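You operate a simulated robot arm through the tools that you are given. There is no shell and no other tool. Be economical: measure what you need, move in short steps, check, and stop when the job is done.

You are at the controls of a simulated two-armed robot. One attempt, no reset.

Task
End the batch: belt and vacuum off, pack out on to the open belt.
Fine: stop the belt and draw the magnet back first; carry the pack in both hands, its blanks still on it.
Where things are to end (x, y in the base frame): pack of medium blanks within 50 mm of [430, -390].

Only the result counts: the job must be done as asked and must still hold three seconds after the hand-in. Knocking over, shifting, dropping, spilling or breaking anything else fails it.

Robot
Two 6-joint arms with two-finger parallel grippers on one trunk, on a base that drives. Base frame: it is fixed to the floor where the robot stands at the start and does not move with it; the origin is under the middle of the robot, x ahead of it, y to its left, z up; the surface under the hand at the start is at about z = 900. Readings come in mm, degrees, newtons and seconds.
The left shoulder is at the start at [60, 187, 1122], the right one opposite. With the tool pointing down near the work surface each hand reaches from about 280 to 640 mm from the robot's upright axis, wherever it stands, measured 20 degrees to its own side. Places, roughly: destacker vacuum lever [800, 200, 900]; fanning magnet [800, 0, 900]; open stretch of the belt [400, -400, 900]. Payload 1.57 kg a hand.
The tool frame of a hand sits at the grasp point between the pads (the TCP): z along the fingers, y along the line on which they close. The tips reach 30 mm beyond it. The gripper opens to 110 mm. The fingers are 24 mm wide and 12 mm thick; the gripper's body (48 by 112 mm) begins 78 mm behind the TCP.
Orientation is that of the tool frame in the base frame, as a unit quaternion [x, y, z, w]. With the fingers straight down and closing along the base's y, the tool's x points along the base's -x, its y along +y and its z along -z.

Tools
- The arms move only by the tool arm_command. It takes "left_series", "right_series" or both (then of equal length, played together; a hand with none holds still); each is a list of rows, each a list of 3 entries, a list of its own where there are three numbers: the opening in per cent of the stroke, from 0 (shut) to 100 (fully open), then the shift along the tool's x, y, z in mm, then the turn, a rotation vector about the tool's x, y, z in degrees. In form: [[hand, [dx, dy, dz], [rx, ry, rz]], ...]. A call has 1 to 12 rows; each row shifts and turns the commanded pose from where the row before left it, along the tool's axes as they then stand. Each row takes 0.2 s and may step no farther than 50 mm and 8.6 degrees from the row before; otherwise, or with a gripper value out of range, the whole call is refused. A pose out of reach is approached as far as the arm can. The call stops where the force on the tool passes 90 N (or 10 N more than at its start, if that is more) or the arm is blocked; 0.2 s more then pass. Each finger travels about 153 mm/s and halts on what it meets, pressing with about 28 N; the grip force reading is that of the motor and also rises with nothing between the fingers. The clock runs only during rows and for 0.2 s after the last one: add rows that do not move to give the fingers time. The reply holds the time, the measured pose of the TCP, the force on the tool along the base axes, the opening and the grip force, in the units named above and with some noise, with the torque about the TCP (base axes, N m) and any sound that the robot's microphone picked up, and new pictures: "show" is both (left out), scene, wrist or none (wrist: the cameras of the hands that moved).
- Cameras (640 x 400 px; columns grow to the right, rows downward): "scene" is now at [8, -27.3, 1659.6]; the picture's right is [-0.36, -0.93, 0.00], its down [-0.74, 0.29, -0.61] and it looks along [0.57, -0.22, -0.79] (base axes); focal length 256 px, centre (320, 200). "left" rides on the left gripper at [70, -16, -141] in its tool frame; the picture's right is [0.23, 0.97, 0.00], its down [-0.85, 0.20, -0.48] and it looks along [-0.47, 0.11, 0.88] (tool axes); focal length 222 px, centre (320, 200). "right" rides on the right gripper at [70, 16, -141] in its tool frame; the picture's right is [-0.23, 0.97, 0.00], its down [-0.86, -0.20, -0.48] and it looks along [-0.47, -0.11, 0.88] (tool axes); focal length 222 px, centre (320, 200). There is no depth. A picture from a camera that has moved, and an enlarged one, comes with that camera's place and axes in the base frame and with its lens.
- slide_trunk(by): slides the trunk up (or, below 0, down) by that many mm; the arms and the scene camera ride with it, the base frame stays. It gives what a move gives, with no picture.
- drive_base(legs): drives the robot by 1 to 6 legs, each [ahead, left, turn to the left] in mm, mm and degrees, along the robot's own axes; the way and the turn of a leg run together, so that a leg with both is an arc; at most 1500 mm and 180 degrees a leg. The arms and the cameras ride along, it lands a little off, and it stops where it bumps. It gives what a move gives, and a new picture of the scene camera.
- head_to(pan, tilt): turns the head with the scene camera to pan (to the left, within 86 degrees either way) and tilt (down, from -29 to 69), counted from straight ahead of the robot. It gives what a move gives, and a new picture of the scene camera.
- zoom(camera, box): a new picture of the part [left, top, right, bottom] of that camera's present view, enlarged. No time passes.
- finish_job(): hands the job in; it is judged then, once.

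Work in short steps. Places have to be worked out from the pictures, the camera data and where the tool is seen: move nearer, look again, correct. Check each grasp and each placing, and mend what went wrong. You have 120 turns and 260 pictures in all, those below and enlarged ones among them. Open the grippers and draw the arms clear of the work before you hand the job in, unless the task says otherwise; then end with one line.

The tools are called after "Emit:" as name(argument=value, ...) on one line, values as JSON. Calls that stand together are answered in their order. arm_command: Moves the arms, as the interface text tells. Its arguments: {"type":"object","properties":{"left_series":{"type":"array","items":{"type":"array"}},"right_series":{"type":"array","items":{"type":"array"}},"show":{"type":"string","enum":["both","scene","wrist","none"]}},"required":[]} The other tools are called the same way: slide_trunk (by) slides the trunk up or down; drive_base (legs) drives the base; head_to (pan, tilt) turns the head that bears the scene camera; zoom (camera, box) takes an enlarged picture of a part of a camera's view; finish_job () hands the job in.

At the start:

```text
time: 0.0
left_tool_pos: [429.8, 186.5, 1252.3]
left_orientation: [0.0, 1.0, 0.0, 0.0]
left_force: [0.0, 0.1, 0.0]
left_moment: [-0.01, 0.0, 0.03]
left_gripper_width: 109.9
left_grip_force: 0.1
right_tool_pos: [449.6, -138.2, 1194.4]
right_orientation: [-0.001, 1.0, 0.0, 0.0]
right_force: [-1.2, 0.4, 0.3]
right_moment: [0.02, -0.02, -0.02]
right_gripper_width: 110.0
right_grip_force: 0.1
trunk travel left (down, up): [-750.0, 240.0]
robot x, y, heading: [2.3, -0.5, 0.0]
head pan, tilt: [-21.4, 52.6]
```

scene: 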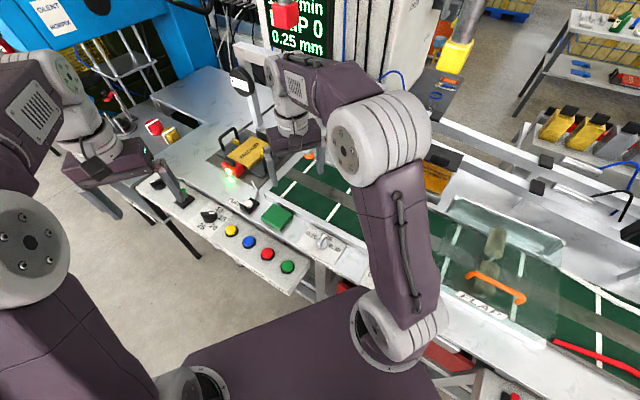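
right: 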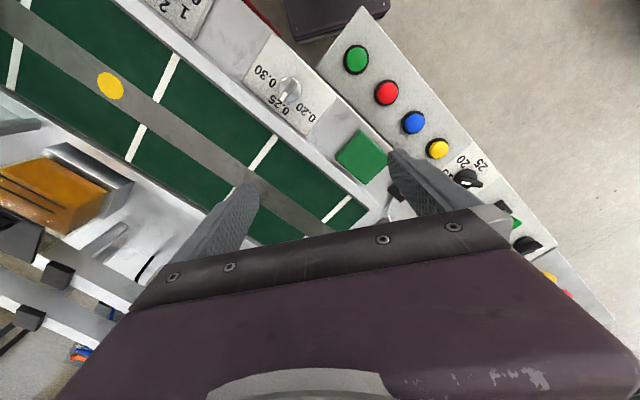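
left: 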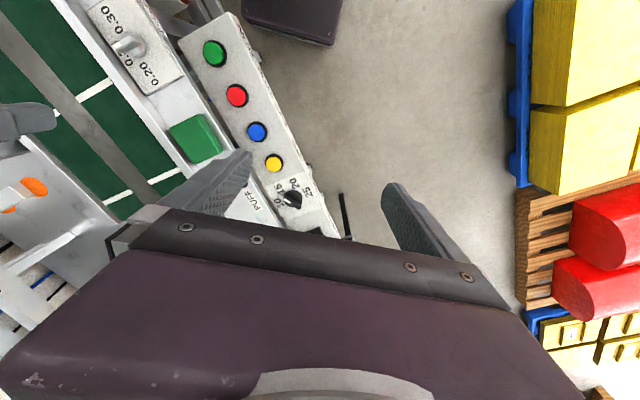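

The arms block much of the view; I look around with the head first, ahead and lower tilt.

Emit:
head_to(pan=0, tilt=40)

Emit:
head_to(pan=-50, tilt=45)

```text
time: 0.8
left_tool_pos: [429.6, 186.4, 1252.9]
left_orientation: [0.0, 1.0, 0.0, 0.0]
left_force: [-0.4, 0.1, -0.7]
left_moment: [-0.03, 0.01, 0.03]
left_gripper_width: 110.0
left_grip_force: 0.0
right_tool_pos: [450.3, -138.6, 1195.8]
right_orientation: [0.0, 1.0, 0.0, 0.0]
right_force: [0.2, -0.9, 0.1]
right_moment: [-0.02, 0.01, 0.02]
right_gripper_width: 110.1
right_grip_force: 0.1
trunk travel left (down, up): [-750.0, 240.0]
robot x, y, heading: [2.2, 2.6, -0.1]
head pan, tilt: [0.0, 40.0]
camera scene: at [23.6, -0.2, 1677.1], right [0.0, -1.0, 0.0], down [-0.64, 0.0, -0.77], along [0.77, 0.0, -0.64], focal length 256 px, centre (320, 200)
```

scene: 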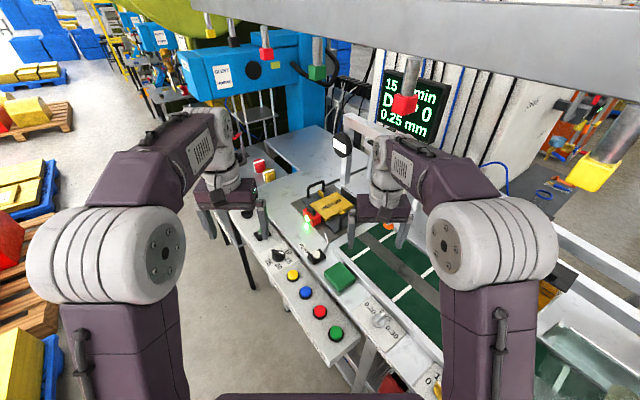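

```text
time: 2.0
left_tool_pos: [429.7, 187.2, 1251.7]
left_orientation: [0.0, 1.0, 0.0, 0.0]
left_force: [0.0, -0.5, 1.1]
left_moment: [0.02, -0.02, 0.0]
left_gripper_width: 109.8
left_grip_force: 0.0
right_tool_pos: [450.1, -138.3, 1194.5]
right_orientation: [0.0, 1.0, 0.0, 0.0]
right_force: [-0.1, 0.2, -0.1]
right_moment: [0.01, -0.02, 0.05]
right_gripper_width: 110.2
right_grip_force: 0.1
trunk travel left (down, up): [-750.0, 240.0]
robot x, y, heading: [-1.5, -1.0, -0.2]
head pan, tilt: [-50.0, 45.0]
camera scene: at [-9.0, -62.3, 1669.9], right [-0.77, -0.64, 0.0], down [-0.46, 0.54, -0.71], along [0.45, -0.54, -0.71], focal length 256 px, centre (320, 200)
```

scene: 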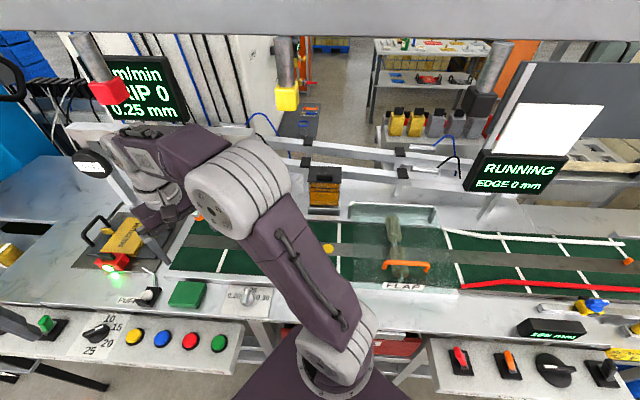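

I enlarge the left and right parts to read labels.

Emit:
zoom(camera="scene", box=[0, 180, 320, 380])

Emit:
zoom(camera="scene", box=[320, 200, 640, 400])

Emit:
zoom(camera="right", box=[240, 0, 640, 250])

Emit:
head_to(pan=8, tilt=30)

```text
2.00 times, centred on (160, 280) of scene
camera zoom: at [-9.0, -62.3, 1669.9], right [-0.77, -0.64, 0.0], down [-0.46, 0.54, -0.71], along [0.45, -0.54, -0.71], focal length 511 px, centre (640, 40)
```

zoom: 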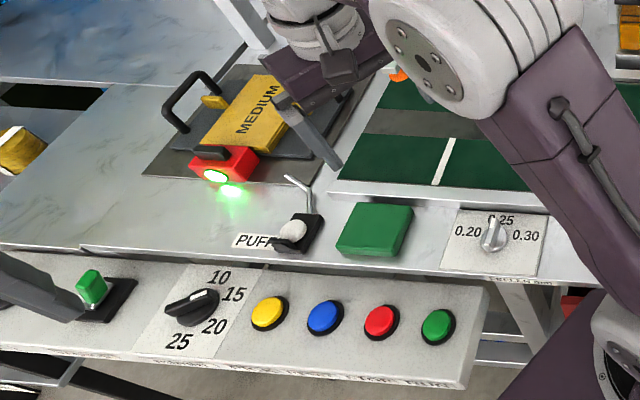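

```text
2.00 times, centred on (480, 300) of scene
camera zoom: at [-9.0, -62.3, 1669.9], right [-0.77, -0.64, 0.0], down [-0.46, 0.54, -0.71], along [0.45, -0.54, -0.71], focal length 511 px, centre (0, 0)
```

zoom: 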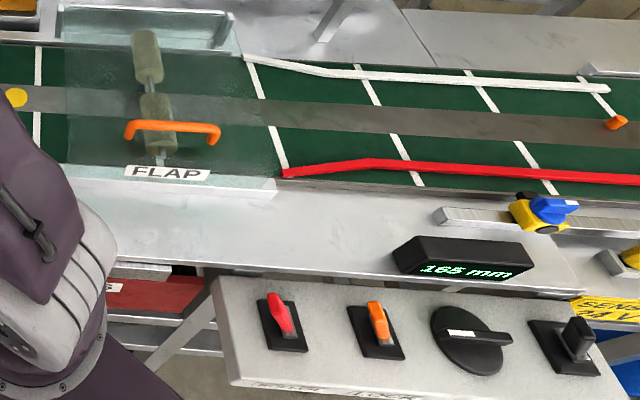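

```text
1.60 times, centred on (440, 125) of right
camera zoom: at [379.4, -121.7, 1334.8], right [0.23, 0.97, 0.0], down [0.86, -0.2, 0.48], along [0.47, -0.11, -0.88], focal length 355 px, centre (128, 320)
```

zoom: 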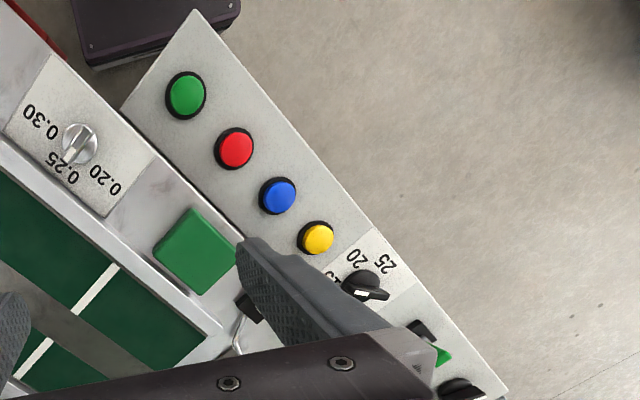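

```text
time: 3.3
left_tool_pos: [430.0, 187.0, 1252.0]
left_orientation: [0.0, 1.0, 0.0, -0.001]
left_force: [0.2, -0.9, -0.2]
left_moment: [0.01, 0.02, 0.01]
left_gripper_width: 110.0
left_grip_force: 0.0
right_tool_pos: [450.0, -138.6, 1194.4]
right_orientation: [0.0, 1.0, 0.001, 0.0]
right_force: [-0.4, -0.7, 0.3]
right_moment: [-0.01, 0.01, 0.01]
right_gripper_width: 110.0
right_grip_force: 0.1
trunk travel left (down, up): [-750.0, 240.0]
robot x, y, heading: [-1.2, -0.0, 0.1]
head pan, tilt: [8.0, 30.0]
camera scene: at [28.2, 12.4, 1692.5], right [0.14, -0.99, 0.0], down [-0.5, -0.07, -0.87], along [0.86, 0.12, -0.5], focal length 256 px, centre (320, 200)
```

scene: 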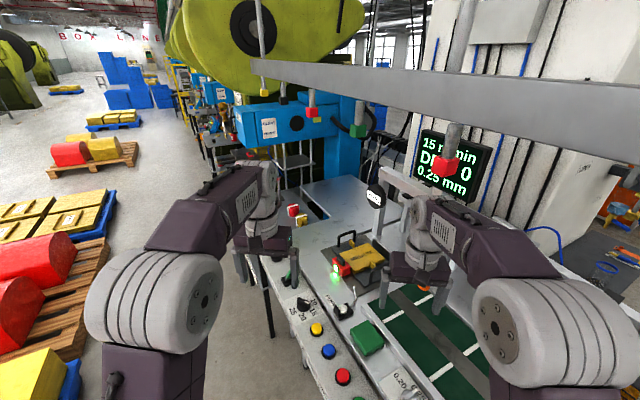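

The bench runs along about (0.8, 0.6); I back away a little, then turn to face it squarely and look.

Emit:
drive_base(legs=[[-120, 0, 0], [0, 0, -53]])

Emit:
head_to(pan=40, tilt=45)

Emit:
head_to(pan=0, tilt=50)

```text
time: 6.9
left_tool_pos: [290.1, -227.8, 1252.1]
left_orientation: [0.443, 0.896, 0.001, -0.001]
left_force: [0.3, 0.5, 0.5]
left_moment: [-0.03, 0.01, 0.01]
left_gripper_width: 110.1
left_grip_force: 0.1
right_tool_pos: [44.8, -440.5, 1195.1]
right_orientation: [0.443, 0.896, 0.001, 0.0]
right_force: [0.7, -0.7, 0.2]
right_moment: [-0.02, 0.0, 0.01]
right_gripper_width: 109.9
right_grip_force: 0.0
trunk travel left (down, up): [-750.0, 240.0]
robot x, y, heading: [-117.1, 2.0, -52.9]
head pan, tilt: [8.0, 30.0]
camera scene: at [-92.1, -15.9, 1692.5], right [-0.7, -0.71, 0.0], down [-0.36, 0.35, -0.87], along [0.62, -0.61, -0.5], focal length 256 px, centre (320, 200)
```

scene: 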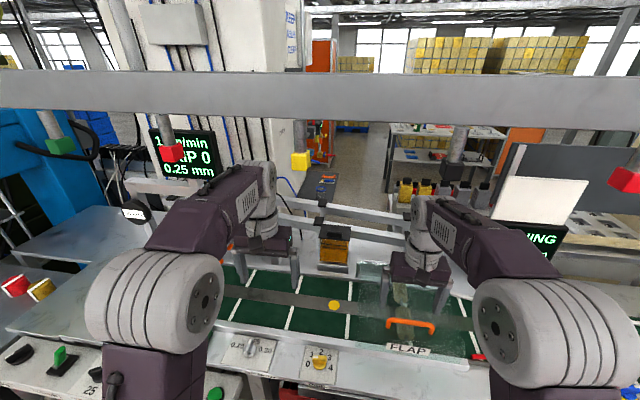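

```text
time: 7.9
left_tool_pos: [289.6, -226.9, 1252.8]
left_orientation: [0.443, 0.896, 0.0, 0.0]
left_force: [-0.5, -0.6, 0.6]
left_moment: [-0.02, 0.01, -0.01]
left_gripper_width: 110.0
left_grip_force: 0.0
right_tool_pos: [44.3, -442.7, 1194.7]
right_orientation: [0.444, 0.896, 0.0, 0.0]
right_force: [-1.1, -0.1, -0.2]
right_moment: [0.01, 0.01, 0.0]
right_gripper_width: 109.9
right_grip_force: 0.2
trunk travel left (down, up): [-750.0, 240.0]
robot x, y, heading: [-118.2, -1.5, -52.8]
head pan, tilt: [40.0, 45.0]
camera scene: at [-77.4, 29.6, 1669.9], right [-0.22, -0.98, 0.0], down [-0.69, 0.16, -0.71], along [0.69, -0.16, -0.71], focal length 256 px, centre (320, 200)
```

scene: 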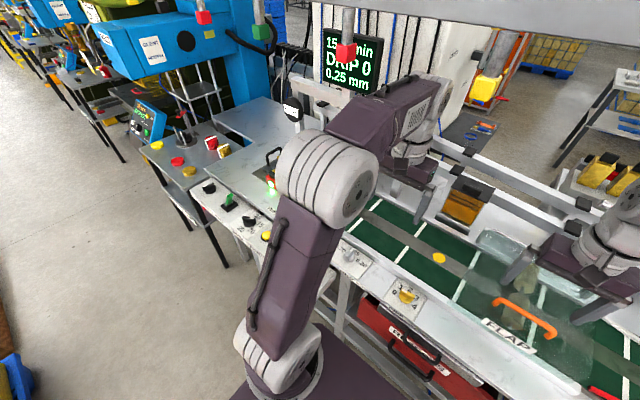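

```text
time: 8.9
left_tool_pos: [290.2, -227.9, 1253.0]
left_orientation: [0.442, 0.897, -0.001, 0.0]
left_force: [-0.9, -0.1, -0.1]
left_moment: [0.05, -0.01, -0.01]
left_gripper_width: 110.0
left_grip_force: 0.0
right_tool_pos: [43.1, -441.6, 1193.5]
right_orientation: [0.443, 0.896, 0.0, 0.001]
right_force: [0.6, -0.4, 0.4]
right_moment: [0.05, -0.01, -0.02]
right_gripper_width: 109.8
right_grip_force: 0.2
trunk travel left (down, up): [-750.0, 240.0]
robot x, y, heading: [-118.7, 1.0, -52.8]
head pan, tilt: [0.0, 50.0]
camera scene: at [-109.9, -13.6, 1663.0], right [-0.79, -0.61, 0.0], down [-0.47, 0.61, -0.64], along [0.39, -0.51, -0.77], focal length 256 px, centre (320, 200)
```

scene: 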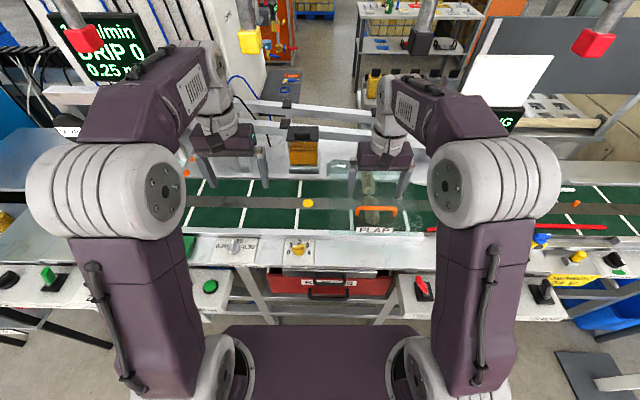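

Overhead hanging grips are near z≈1500; I lower the trunk and then drive left along the bench at this distance.

Emit:
slide_trunk(by=-150)

Emit:
drive_base(legs=[[0, 400, 0]])

Emit:
head_to(pan=30, tilt=50)

```text
time: 10.7
left_tool_pos: [289.8, -227.6, 1102.2]
left_orientation: [0.443, 0.897, 0.001, 0.0]
left_force: [0.1, -0.4, 0.1]
left_moment: [-0.01, -0.03, 0.02]
left_gripper_width: 109.8
left_grip_force: 0.1
right_tool_pos: [43.9, -440.8, 1045.3]
right_orientation: [0.444, 0.896, 0.001, 0.001]
right_force: [-0.2, 0.6, -0.1]
right_moment: [0.02, 0.0, 0.02]
right_gripper_width: 109.9
right_grip_force: 0.0
trunk travel left (down, up): [-600.0, 390.0]
robot x, y, heading: [-120.7, -0.5, -52.5]
head pan, tilt: [0.0, 50.0]
```

```text
time: 13.2
left_tool_pos: [603.6, 9.7, 1101.6]
left_orientation: [0.445, 0.896, 0.0, 0.0]
left_force: [-0.5, -0.4, 0.4]
left_moment: [0.02, 0.0, 0.03]
left_gripper_width: 109.9
left_grip_force: 0.1
right_tool_pos: [357.1, -202.6, 1044.7]
right_orientation: [0.445, 0.896, 0.0, 0.0]
right_force: [-0.5, -0.1, -0.5]
right_moment: [0.0, -0.02, 0.01]
right_gripper_width: 109.8
right_grip_force: 0.0
trunk travel left (down, up): [-600.0, 390.0]
robot x, y, heading: [197.1, 238.0, -53.0]
head pan, tilt: [0.0, 50.0]
camera scene: at [203.8, 225.3, 1513.0], right [-0.8, -0.61, 0.0], down [-0.46, 0.61, -0.64], along [0.39, -0.51, -0.77], focal length 256 px, centre (320, 200)
```

scene: 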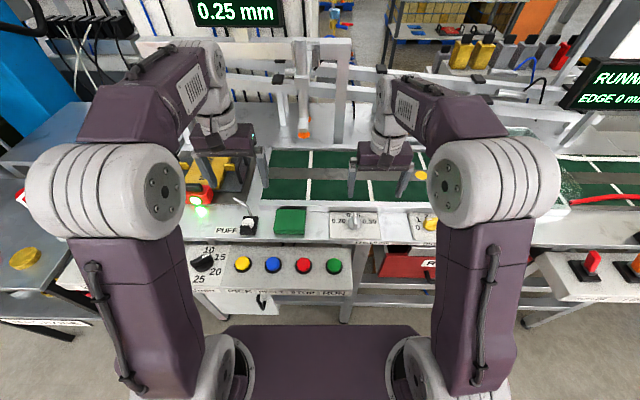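

```text
time: 14.1
left_tool_pos: [603.1, 9.7, 1102.0]
left_orientation: [0.445, 0.896, 0.0, 0.001]
left_force: [0.5, 0.1, 0.1]
left_moment: [0.04, -0.06, 0.01]
left_gripper_width: 109.9
left_grip_force: 0.1
right_tool_pos: [356.6, -202.7, 1044.1]
right_orientation: [0.445, 0.896, 0.0, 0.0]
right_force: [0.6, -0.4, -0.3]
right_moment: [0.0, -0.04, 0.01]
right_gripper_width: 109.9
right_grip_force: 0.1
trunk travel left (down, up): [-600.0, 390.0]
robot x, y, heading: [193.1, 237.4, -52.7]
head pan, tilt: [30.0, 50.0]
camera scene: at [228.0, 256.6, 1513.0], right [-0.39, -0.92, 0.0], down [-0.71, 0.3, -0.64], along [0.59, -0.25, -0.77], focal length 256 px, centre (320, 200)
```

scene: 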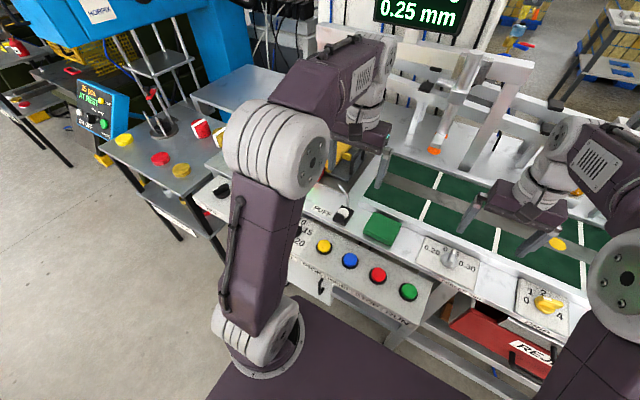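

I turn the head back and zoom on the button labels.

Emit:
head_to(pan=5, tilt=58)

Emit:
zoom(camera="scene", box=[190, 180, 390, 305])

Emit:
zoom(camera="left", box=[0, 0, 640, 400])

```text
time: 15.0
left_tool_pos: [603.4, 10.9, 1101.7]
left_orientation: [0.445, 0.895, 0.0, 0.0]
left_force: [-0.5, 0.1, -0.4]
left_moment: [0.02, -0.01, 0.0]
left_gripper_width: 109.8
left_grip_force: 0.1
right_tool_pos: [356.1, -202.5, 1044.8]
right_orientation: [0.445, 0.896, 0.0, 0.0]
right_force: [0.1, 0.9, -0.4]
right_moment: [0.0, 0.02, 0.01]
right_gripper_width: 110.4
right_grip_force: 0.0
trunk travel left (down, up): [-600.0, 390.0]
robot x, y, heading: [193.6, 237.5, -52.8]
head pan, tilt: [5.0, 58.0]
camera scene: at [203.6, 235.7, 1502.8], right [-0.74, -0.67, 0.0], down [-0.57, 0.63, -0.53], along [0.36, -0.39, -0.85], focal length 256 px, centre (320, 200)
```

scene: 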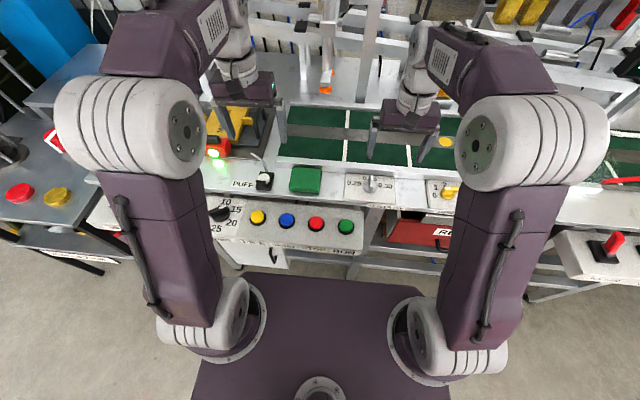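

```text
3.20 times, centred on (290, 242) of scene
camera zoom: at [203.6, 235.7, 1502.8], right [-0.74, -0.67, 0.0], down [-0.57, 0.63, -0.53], along [0.36, -0.39, -0.85], focal length 818 px, centre (416, 64)
```

zoom: 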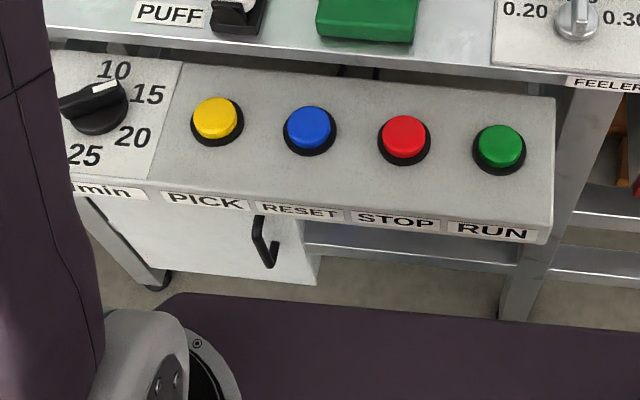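

```text
1.00 times, centred on (320, 200) of left (not enlarged: the box is as wide or as high as the picture)
camera zoom: at [548.0, 56.6, 1244.4], right [0.64, 0.77, 0.0], down [0.68, -0.56, 0.48], along [0.37, -0.31, -0.88], focal length 222 px, centre (320, 200)
```

zoom: 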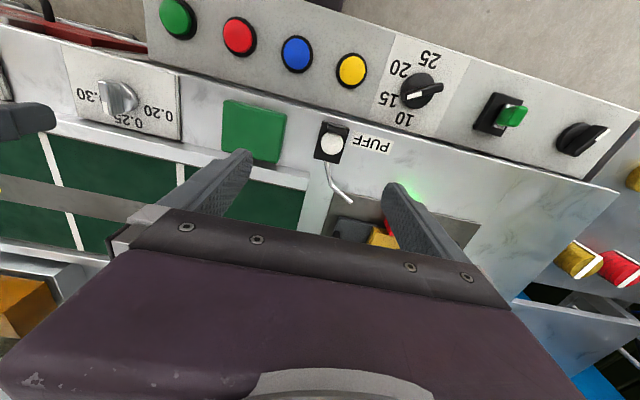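

STOP is the red button. I check the right console's labels too.

Emit:
head_to(pan=-50, tilt=45)

Emit:
zoom(camera="scene", box=[320, 100, 640, 300])

Emit:
head_to(pan=15, tilt=35)

```text
time: 16.2
left_tool_pos: [604.5, 11.4, 1102.2]
left_orientation: [0.444, 0.896, 0.001, 0.0]
left_force: [0.2, 0.8, 0.4]
left_moment: [0.0, 0.03, 0.0]
left_gripper_width: 109.7
left_grip_force: 0.1
right_tool_pos: [357.1, -203.6, 1044.0]
right_orientation: [0.444, 0.896, 0.0, -0.001]
right_force: [-0.2, 0.0, 0.6]
right_moment: [-0.02, -0.02, 0.0]
right_gripper_width: 110.2
right_grip_force: 0.1
trunk travel left (down, up): [-600.0, 390.0]
robot x, y, heading: [199.6, 238.8, -53.1]
head pan, tilt: [-50.0, 45.0]
camera scene: at [139.3, 207.3, 1519.9], right [-0.98, 0.22, 0.0], down [0.16, 0.69, -0.71], along [-0.16, -0.69, -0.71], focal length 256 px, centre (320, 200)
```

scene: 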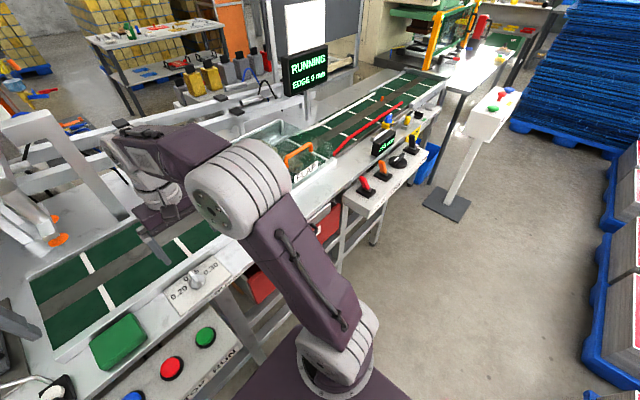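

```text
2.00 times, centred on (480, 200) of scene
camera zoom: at [139.3, 207.3, 1519.9], right [-0.98, 0.22, 0.0], down [0.16, 0.69, -0.71], along [-0.16, -0.69, -0.71], focal length 511 px, centre (0, 200)
```

zoom: 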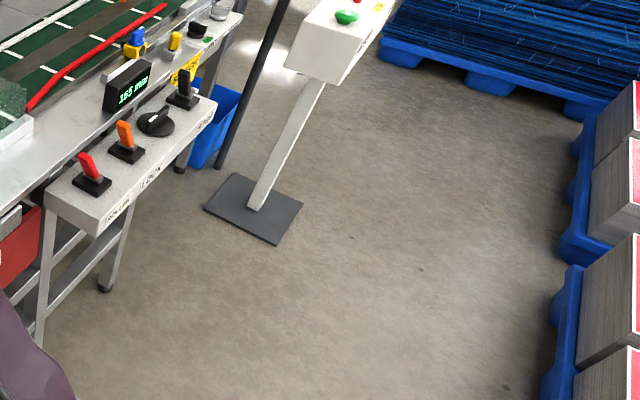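

```text
time: 17.6
left_tool_pos: [603.2, 10.3, 1102.1]
left_orientation: [0.444, 0.896, 0.0, 0.0]
left_force: [0.2, 0.1, -0.8]
left_moment: [0.02, 0.02, 0.03]
left_gripper_width: 109.9
left_grip_force: 0.0
right_tool_pos: [357.0, -201.7, 1044.2]
right_orientation: [0.444, 0.896, 0.0, 0.0]
right_force: [-0.2, -0.5, 0.6]
right_moment: [-0.01, -0.01, 0.01]
right_gripper_width: 110.0
right_grip_force: 0.0
trunk travel left (down, up): [-600.0, 390.0]
robot x, y, heading: [196.8, 239.3, -53.1]
head pan, tilt: [15.0, 35.0]
camera scene: at [226.7, 232.6, 1534.7], right [-0.61, -0.79, 0.0], down [-0.45, 0.35, -0.82], along [0.65, -0.5, -0.57], focal length 256 px, centre (320, 200)
```

scene: 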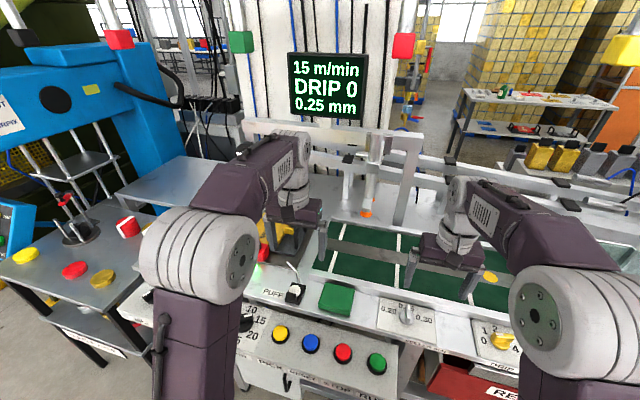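

I drive further left so the right hand faces the STOP button and the left faces magnet and vacuum lever.

Emit:
drive_base(legs=[[0, 180, 0]])

Emit:
arm_command(left_series=[[100, [-40, 0, 0], [0, 0, 0]], [100, [40, 0, 0], [0, 0, 0]]], right_series=[[50, [0, 0, 0], [0, 0, 0]], [0, [0, 0, 0], [0, 0, 0]]], show="both")

```text
time: 19.1
left_tool_pos: [746.5, 119.6, 1101.2]
left_orientation: [0.445, 0.896, 0.0, 0.0]
left_force: [-0.5, 0.2, 0.2]
left_moment: [-0.04, -0.01, 0.03]
left_gripper_width: 109.6
left_grip_force: 0.0
right_tool_pos: [499.1, -93.4, 1045.1]
right_orientation: [0.445, 0.896, 0.0, -0.001]
right_force: [0.4, -0.3, 0.0]
right_moment: [-0.03, 0.02, -0.01]
right_gripper_width: 110.0
right_grip_force: 0.1
trunk travel left (down, up): [-600.0, 390.0]
robot x, y, heading: [342.4, 349.4, -52.8]
head pan, tilt: [15.0, 35.0]
camera scene: at [370.2, 341.7, 1534.7], right [-0.61, -0.79, 0.0], down [-0.45, 0.35, -0.82], along [0.65, -0.5, -0.57], focal length 256 px, centre (320, 200)
```

scene: 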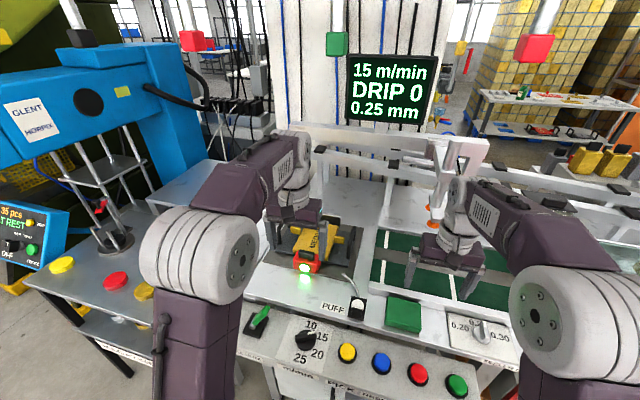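

```text
time: 19.7
left_tool_pos: [745.5, 123.1, 1104.8]
left_orientation: [0.445, 0.896, 0.0, 0.002]
left_force: [-0.4, 0.3, -0.1]
left_moment: [-0.09, -0.03, 0.0]
left_gripper_width: 110.2
left_grip_force: 0.1
right_tool_pos: [498.1, -89.9, 1045.8]
right_orientation: [0.444, 0.896, -0.001, 0.001]
right_force: [-0.6, 0.4, 1.1]
right_moment: [-0.07, -0.03, 0.01]
right_gripper_width: 0.0
right_grip_force: 21.4
trunk travel left (down, up): [-600.0, 390.0]
robot x, y, heading: [336.0, 348.1, -52.9]
head pan, tilt: [15.0, 35.0]
camera scene: at [367.2, 346.5, 1534.8], right [-0.61, -0.79, 0.0], down [-0.45, 0.35, -0.82], along [0.65, -0.5, -0.57], focal length 256 px, centre (320, 200)
camera right: at [467.8, -24.4, 1186.5], right [0.91, 0.41, 0.0], down [0.36, -0.8, 0.48], along [0.2, -0.44, -0.88], focal length 222 px, centre (320, 200)
camera left: at [688.8, 169.4, 1246.0], right [0.64, 0.77, 0.0], down [0.67, -0.56, 0.48], along [0.37, -0.31, -0.88], focal length 222 px, centre (320, 200)
```

scene: 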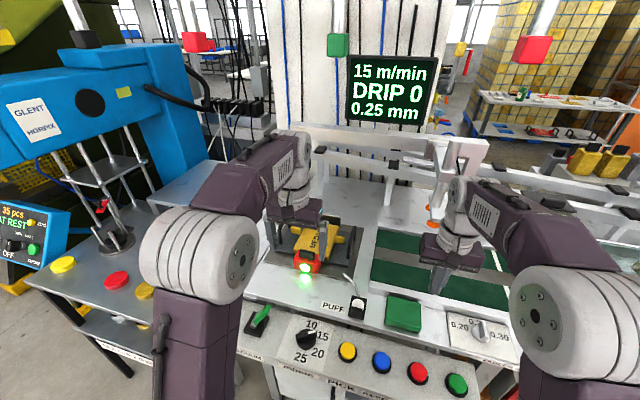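
right: 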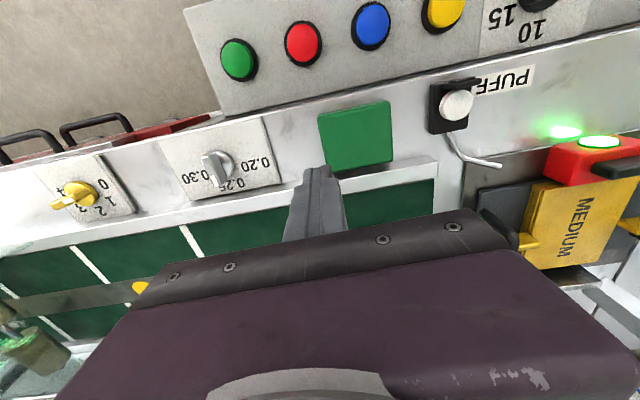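
left: 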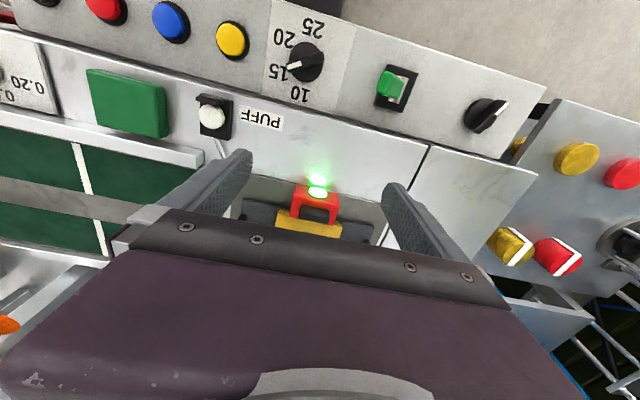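

Triangulating, the red STOP button is at about (434, 1, 845). I move the shut right hand above it.

Emit:
arm_command(right_series=[[0, [40, 1, 0], [0, 0, 0]], [0, [40, 2, 20], [0, 0, 0]], [0, [31, 1, 40], [0, 0, 0]], [0, [0, 0, 40], [0, 0, 0]], [0, [0, 0, 30], [0, 0, 0]]], show="wrist")

Emit:
head_to(pan=-15, tilt=50)

```text
refused: row 3 steps farther than a row can; nothing moved
```

```text
time: 20.6
left_tool_pos: [747.4, 118.8, 1101.9]
left_orientation: [0.445, 0.896, 0.0, 0.0]
left_force: [-0.6, -0.9, -0.7]
left_moment: [0.02, 0.04, 0.01]
left_gripper_width: 110.1
left_grip_force: 0.1
right_tool_pos: [499.9, -93.7, 1044.7]
right_orientation: [0.444, 0.896, 0.0, 0.0]
right_force: [0.3, 0.7, 0.4]
right_moment: [-0.03, 0.02, 0.0]
right_gripper_width: 0.0
right_grip_force: 21.5
trunk travel left (down, up): [-600.0, 390.0]
robot x, y, heading: [339.9, 349.1, -52.9]
head pan, tilt: [-15.0, 50.0]
camera scene: at [329.8, 324.5, 1513.0], right [-0.93, -0.38, 0.0], down [-0.29, 0.71, -0.64], along [0.24, -0.6, -0.77], focal length 256 px, centre (320, 200)
```

scene: 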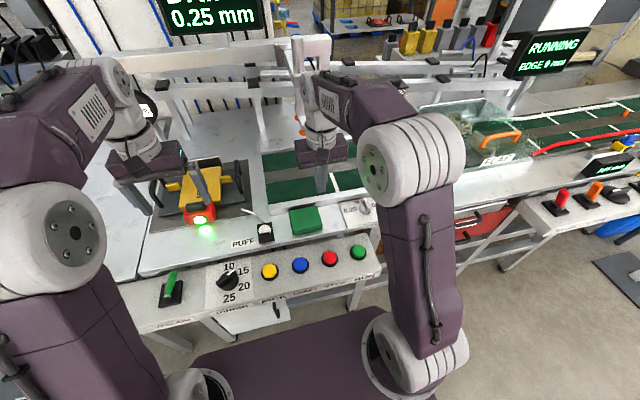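

Same move in smaller rows (now a touch farther, tool at (500, -94)).

Emit:
arm_command(right_series=[[0, [40, 1, 0], [0, 0, 0]], [0, [40, 2, 20], [0, 0, 0]], [0, [35, 1, 30], [0, 0, 0]], [0, [0, 0, 40], [0, 0, 0]], [0, [0, 0, 40], [0, 0, 0]], [0, [0, 0, 0], [0, 0, 0]]], show="both")

```text
time: 22.1
left_tool_pos: [746.8, 119.4, 1101.3]
left_orientation: [0.445, 0.896, 0.0, 0.001]
left_force: [0.0, 0.4, -0.1]
left_moment: [0.0, 0.01, -0.03]
left_gripper_width: 110.2
left_grip_force: 0.1
right_tool_pos: [432.7, 0.0, 914.2]
right_orientation: [0.445, 0.896, 0.0, 0.0]
right_force: [-0.1, 0.2, 0.1]
right_moment: [-0.06, -0.03, 0.01]
right_gripper_width: 0.0
right_grip_force: 21.6
trunk travel left (down, up): [-600.0, 390.0]
robot x, y, heading: [340.4, 348.1, -52.6]
head pan, tilt: [-15.0, 50.0]
camera scene: at [329.1, 325.1, 1513.0], right [-0.93, -0.38, 0.0], down [-0.29, 0.71, -0.64], along [0.24, -0.6, -0.77], focal length 256 px, centre (320, 200)
camera right: at [402.6, 66.2, 1054.9], right [0.91, 0.41, 0.0], down [0.36, -0.8, 0.48], along [0.2, -0.44, -0.88], focal length 222 px, centre (320, 200)
```

scene: 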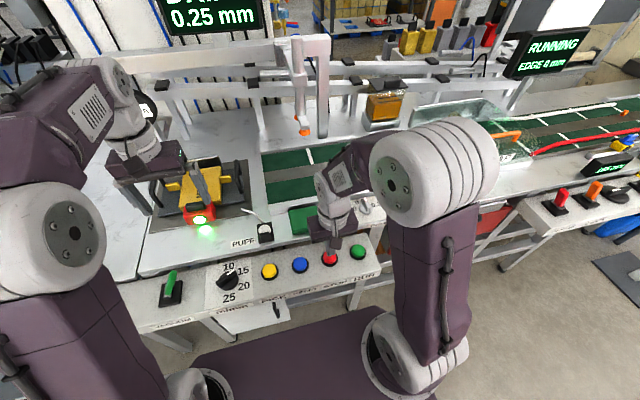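
right: 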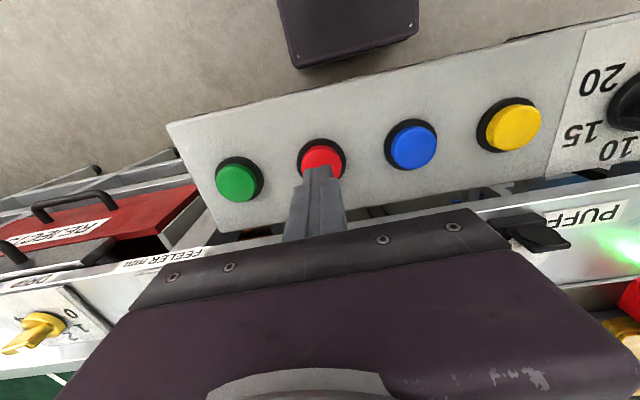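

The tip is right over the button; I press down in small steps.

Emit:
arm_command(right_series=[[0, [2, 0, 20], [0, 0, 0]], [0, [0, 0, 10], [0, 0, 0]], [0, [0, 0, 6], [0, 0, 0]], [0, [0, 0, 6], [0, 0, 0]], [0, [0, 0, 0], [0, 0, 0]]], show="both")

```text
time: 22.9
left_tool_pos: [743.3, 124.7, 1105.8]
left_orientation: [0.445, 0.895, -0.002, 0.004]
left_force: [0.5, -0.1, 0.0]
left_moment: [0.02, 0.0, -0.05]
left_gripper_width: 110.0
left_grip_force: 0.1
right_tool_pos: [431.0, 2.2, 885.8]
right_orientation: [0.444, 0.896, -0.005, 0.012]
right_force: [-20.0, 4.9, 71.3]
right_moment: [0.05, 0.4, 0.2]
right_gripper_width: 0.3
right_grip_force: 21.0
trunk travel left (down, up): [-600.0, 390.0]
robot x, y, heading: [336.3, 350.1, -52.9]
head pan, tilt: [-15.0, 50.0]
heard: click
stopped in row 4 (right hand): the force on the tool passed its limit at 104 N (the readings are from after the stop); the commanded pose is now the measured one
camera scene: at [324.3, 332.9, 1514.0], right [-0.93, -0.38, 0.0], down [-0.29, 0.71, -0.65], along [0.25, -0.6, -0.76], focal length 256 px, centre (320, 200)
camera right: at [399.9, 70.2, 1024.5], right [0.91, 0.41, 0.01], down [0.35, -0.79, 0.5], along [0.21, -0.45, -0.87], focal length 222 px, centre (320, 200)
```

scene: 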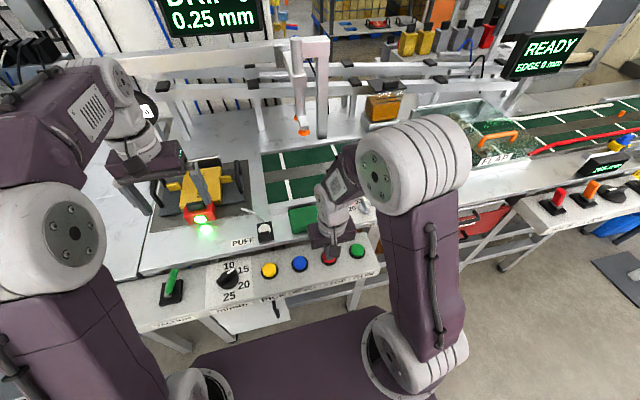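
right: 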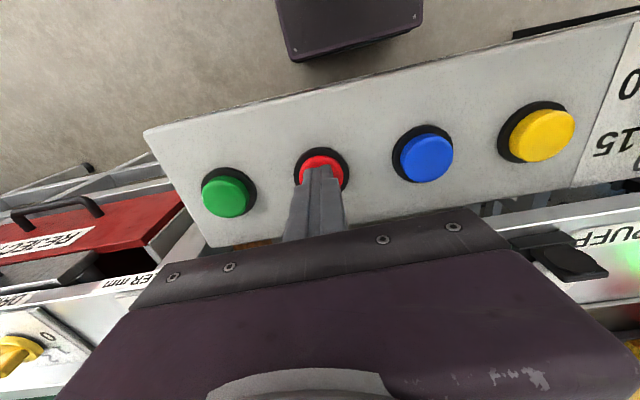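

READY: belt stopped. I lift the right hand clear and zoom on the magnet from the left hand.

Emit:
arm_command(right_series=[[0, [0, 0, -40], [0, 0, 0]], [0, [0, 0, -45], [0, 0, 0]], [0, [0, 0, -45], [0, 0, 0]], [0, [-20, -30, -30], [0, 0, 0]], [0, [-20, -30, 0], [0, 0, 0]]], show="none")

Emit:
zoom(camera="left", box=[200, 50, 440, 250])

Emit:
head_to(pan=10, tilt=42)

Emit:
zoom(camera="scene", box=[200, 150, 400, 350])

```text
time: 24.1
left_tool_pos: [747.1, 116.8, 1102.7]
left_orientation: [0.444, 0.896, 0.001, 0.0]
left_force: [-0.6, 0.5, -0.7]
left_moment: [0.01, 0.0, 0.02]
left_gripper_width: 109.8
left_grip_force: 0.0
right_tool_pos: [411.0, -69.7, 1042.5]
right_orientation: [0.445, 0.896, -0.002, 0.008]
right_force: [0.2, 1.5, 0.2]
right_moment: [0.01, 0.03, 0.0]
right_gripper_width: 0.0
right_grip_force: 21.1
trunk travel left (down, up): [-600.0, 390.0]
robot x, y, heading: [340.1, 348.7, -52.4]
head pan, tilt: [-15.0, 50.0]
```

```text
2.00 times, centred on (320, 150) of left
camera zoom: at [690.9, 164.0, 1244.3], right [0.64, 0.77, 0.0], down [0.68, -0.56, 0.48], along [0.37, -0.3, -0.88], focal length 444 px, centre (320, 300)
```

zoom: 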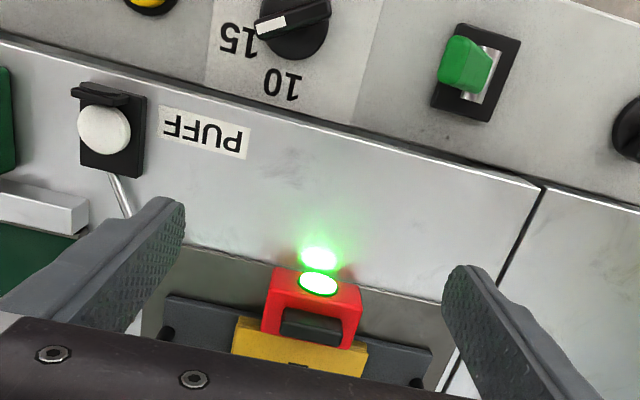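

```text
time: 25.0
left_tool_pos: [746.6, 118.5, 1103.6]
left_orientation: [0.444, 0.896, 0.001, 0.0]
left_force: [0.6, -0.5, -1.1]
left_moment: [0.0, -0.01, 0.02]
left_gripper_width: 109.9
left_grip_force: 0.2
right_tool_pos: [412.4, -67.8, 1042.1]
right_orientation: [0.445, 0.895, -0.003, 0.008]
right_force: [0.9, -0.1, 0.4]
right_moment: [-0.02, 0.02, 0.03]
right_gripper_width: 0.0
right_grip_force: 21.5
trunk travel left (down, up): [-600.0, 390.0]
robot x, y, heading: [334.2, 349.0, -52.9]
head pan, tilt: [10.0, 42.0]
camera scene: at [361.5, 338.7, 1524.2], right [-0.68, -0.73, 0.0], down [-0.49, 0.46, -0.74], along [0.54, -0.51, -0.67], focal length 256 px, centre (320, 200)
```

scene: 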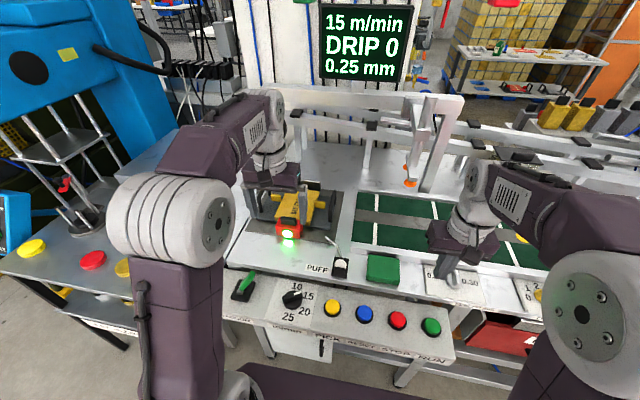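

```text
2.00 times, centred on (300, 250) of scene
camera zoom: at [361.5, 338.7, 1524.2], right [-0.68, -0.73, 0.0], down [-0.49, 0.46, -0.74], along [0.54, -0.51, -0.67], focal length 511 px, centre (360, 100)
```

zoom: 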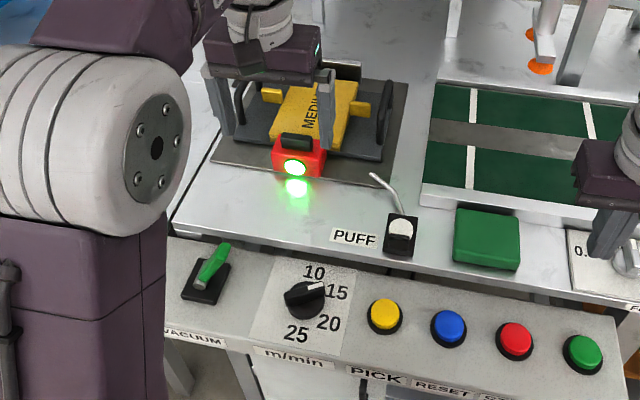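

The magnet (red, lamp lit, dark bar handle on top) is near (830, 36, 940). I bring the left hand nearer to look.

Emit:
arm_command(left_series=[[100, [-30, 8, 0], [0, 0, 0]], [100, [-30, 8, 20], [0, 0, 0]], [100, [0, 0, 20], [0, 0, 0]], [100, [0, 0, 0], [0, 0, 0]]], show="both")

Emit:
zoom(camera="left", box=[200, 50, 440, 250])

Emit:
zoom(camera="scene", box=[220, 170, 380, 270])

```text
time: 26.0
left_tool_pos: [797.0, 81.1, 1061.7]
left_orientation: [0.444, 0.896, 0.0, 0.0]
left_force: [0.3, 0.0, 0.9]
left_moment: [-0.02, 0.05, -0.01]
left_gripper_width: 110.0
left_grip_force: 0.1
right_tool_pos: [410.5, -69.4, 1042.3]
right_orientation: [0.444, 0.896, -0.003, 0.008]
right_force: [0.6, 0.0, 0.5]
right_moment: [0.02, 0.03, 0.01]
right_gripper_width: 0.2
right_grip_force: 21.1
trunk travel left (down, up): [-600.0, 390.0]
robot x, y, heading: [336.3, 346.1, -52.8]
head pan, tilt: [10.0, 42.0]
camera scene: at [362.1, 338.3, 1524.2], right [-0.68, -0.73, 0.0], down [-0.49, 0.45, -0.74], along [0.55, -0.5, -0.67], focal length 256 px, centre (320, 200)
camera left: at [740.5, 126.7, 1204.0], right [0.64, 0.77, 0.0], down [0.68, -0.56, 0.48], along [0.37, -0.31, -0.88], focal length 222 px, centre (320, 200)
```

scene: 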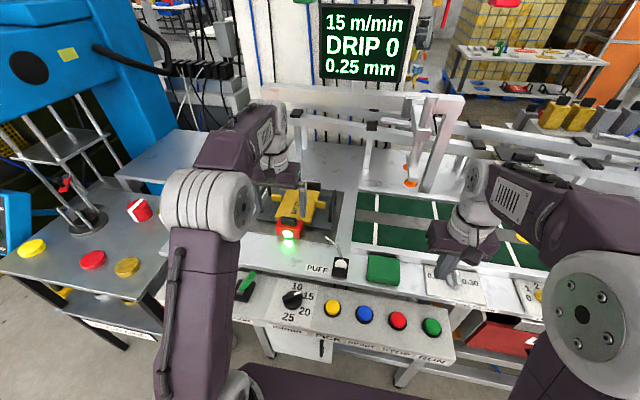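
left: 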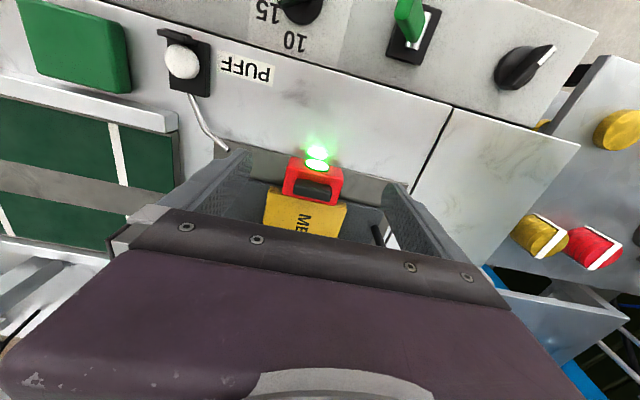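

```text
2.00 times, centred on (320, 150) of left
camera zoom: at [740.5, 126.7, 1204.0], right [0.64, 0.77, 0.0], down [0.68, -0.56, 0.48], along [0.37, -0.31, -0.88], focal length 444 px, centre (320, 300)
```

zoom: 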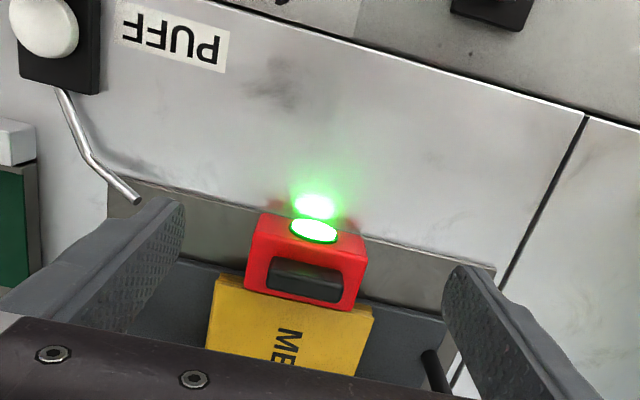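

```text
4.00 times, centred on (300, 220) of scene
camera zoom: at [362.1, 338.3, 1524.2], right [-0.68, -0.73, 0.0], down [-0.49, 0.45, -0.74], along [0.55, -0.5, -0.67], focal length 1022 px, centre (400, 120)
```

zoom: 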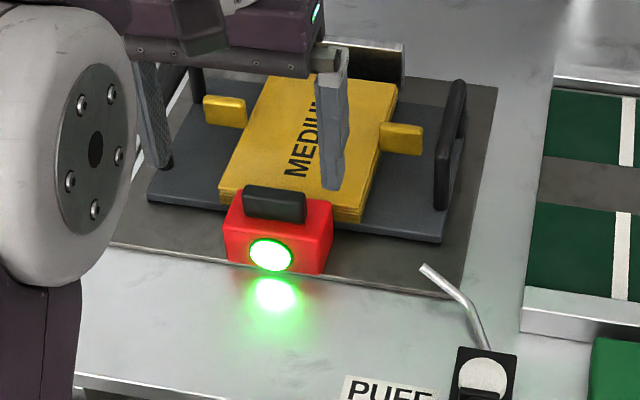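

Magnet block: centre about (834, 40), top ≈ 930, ~75 mm wide across. I move the open left hand above it and check the clearance before descending.

Emit:
arm_command(left_series=[[100, [-28, 2, 0], [0, 0, 0]], [100, [-27, 2, 20], [0, 0, 0]], [100, [0, 0, 30], [0, 0, 0]], [100, [0, 0, 22], [0, 0, 0]], [100, [0, 0, 0], [0, 0, 0]]], show="wrist")

Emit:
zoom(camera="scene", box=[220, 170, 380, 270])

Emit:
zoom(camera="left", box=[200, 50, 440, 250])

```text
time: 27.2
left_tool_pos: [831.8, 39.5, 988.9]
left_orientation: [0.445, 0.896, 0.0, 0.0]
left_force: [0.0, 0.1, -0.2]
left_moment: [0.0, -0.03, -0.01]
left_gripper_width: 109.8
left_grip_force: 0.0
right_tool_pos: [410.4, -68.5, 1041.0]
right_orientation: [0.444, 0.896, -0.003, 0.008]
right_force: [1.3, 0.3, -0.1]
right_moment: [-0.01, 0.01, 0.0]
right_gripper_width: 0.0
right_grip_force: 21.3
trunk travel left (down, up): [-600.0, 390.0]
robot x, y, heading: [337.0, 345.0, -52.7]
head pan, tilt: [10.0, 42.0]
camera left: at [776.2, 85.5, 1132.5], right [0.64, 0.77, 0.0], down [0.68, -0.56, 0.48], along [0.37, -0.31, -0.88], focal length 222 px, centre (320, 200)
```

left: 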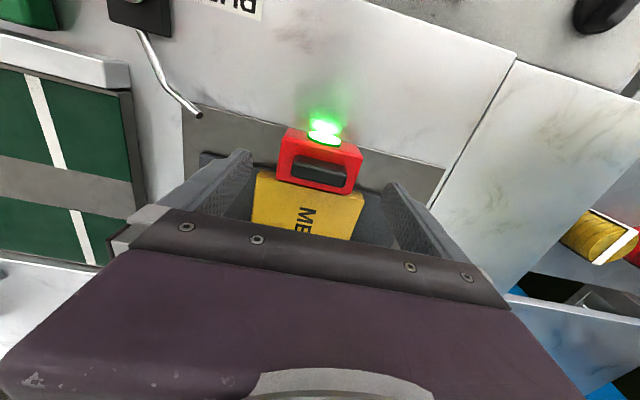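

```text
4.00 times, centred on (300, 220) of scene
camera zoom: at [361.6, 338.9, 1524.2], right [-0.68, -0.73, 0.0], down [-0.49, 0.45, -0.74], along [0.55, -0.51, -0.67], focal length 1022 px, centre (400, 120)
```

zoom: 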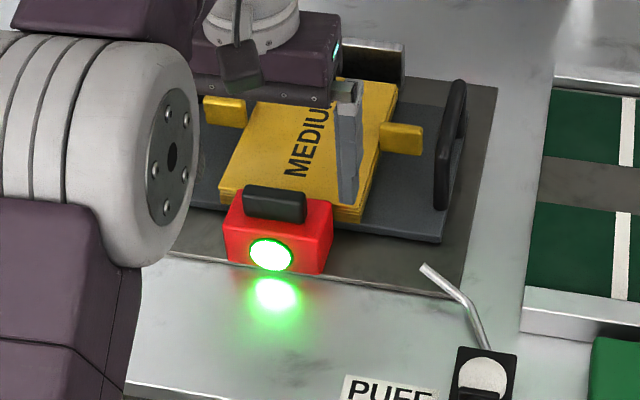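

```text
2.00 times, centred on (320, 150) of left
camera zoom: at [776.2, 85.5, 1132.5], right [0.64, 0.77, 0.0], down [0.68, -0.56, 0.48], along [0.37, -0.31, -0.88], focal length 444 px, centre (320, 300)
```

zoom: 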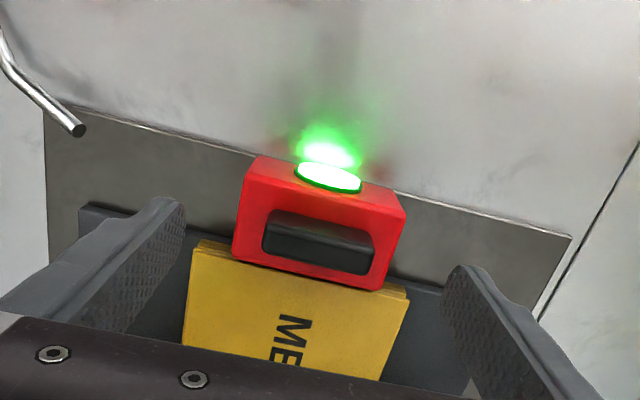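

The hand is centred over the block. I descend so the tips overlap its upper half, then close.

Emit:
arm_command(left_series=[[100, [4, -1, 20], [0, 0, 0]], [100, [0, 0, 15], [0, 0, 0]], [100, [0, 0, 9], [0, 0, 0]], [100, [0, 0, 0], [0, 0, 0]]], show="wrist")

Emit:
zoom(camera="scene", box=[220, 170, 380, 270])

```text
time: 28.2
left_tool_pos: [828.4, 41.5, 945.9]
left_orientation: [0.445, 0.896, 0.0, 0.0]
left_force: [-0.4, 0.6, 0.3]
left_moment: [0.01, -0.01, -0.02]
left_gripper_width: 110.0
left_grip_force: 0.0
right_tool_pos: [411.0, -69.4, 1040.2]
right_orientation: [0.444, 0.896, -0.004, 0.009]
right_force: [0.2, -0.6, -0.5]
right_moment: [0.0, 0.02, 0.02]
right_gripper_width: 0.0
right_grip_force: 21.4
trunk travel left (down, up): [-600.0, 390.0]
robot x, y, heading: [337.4, 348.3, -52.7]
head pan, tilt: [10.0, 42.0]
camera left: at [772.5, 88.1, 1088.3], right [0.64, 0.77, 0.0], down [0.68, -0.56, 0.48], along [0.37, -0.31, -0.88], focal length 222 px, centre (320, 200)
```

left: 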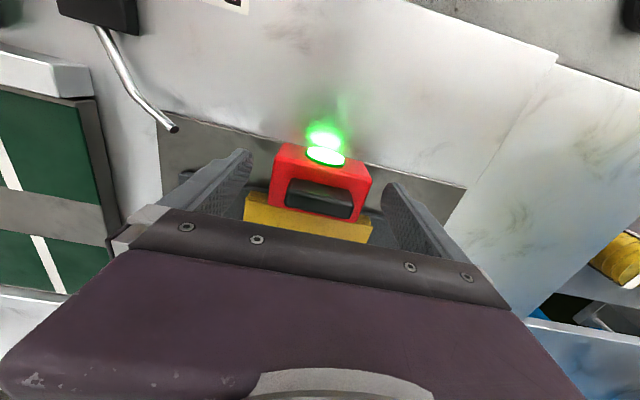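

```text
4.00 times, centred on (300, 220) of scene
camera zoom: at [361.7, 338.8, 1524.2], right [-0.68, -0.73, 0.0], down [-0.49, 0.45, -0.74], along [0.55, -0.5, -0.67], focal length 1022 px, centre (400, 120)
```

zoom: 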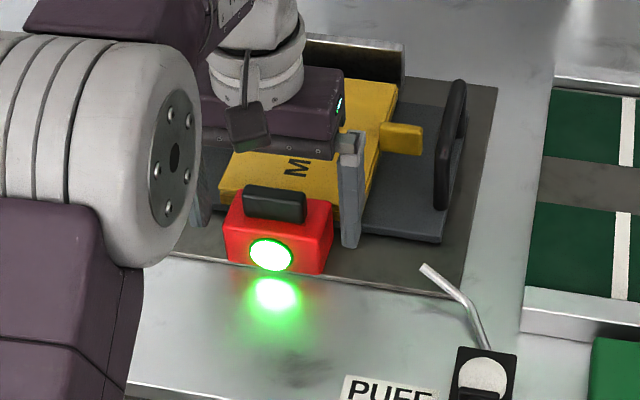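

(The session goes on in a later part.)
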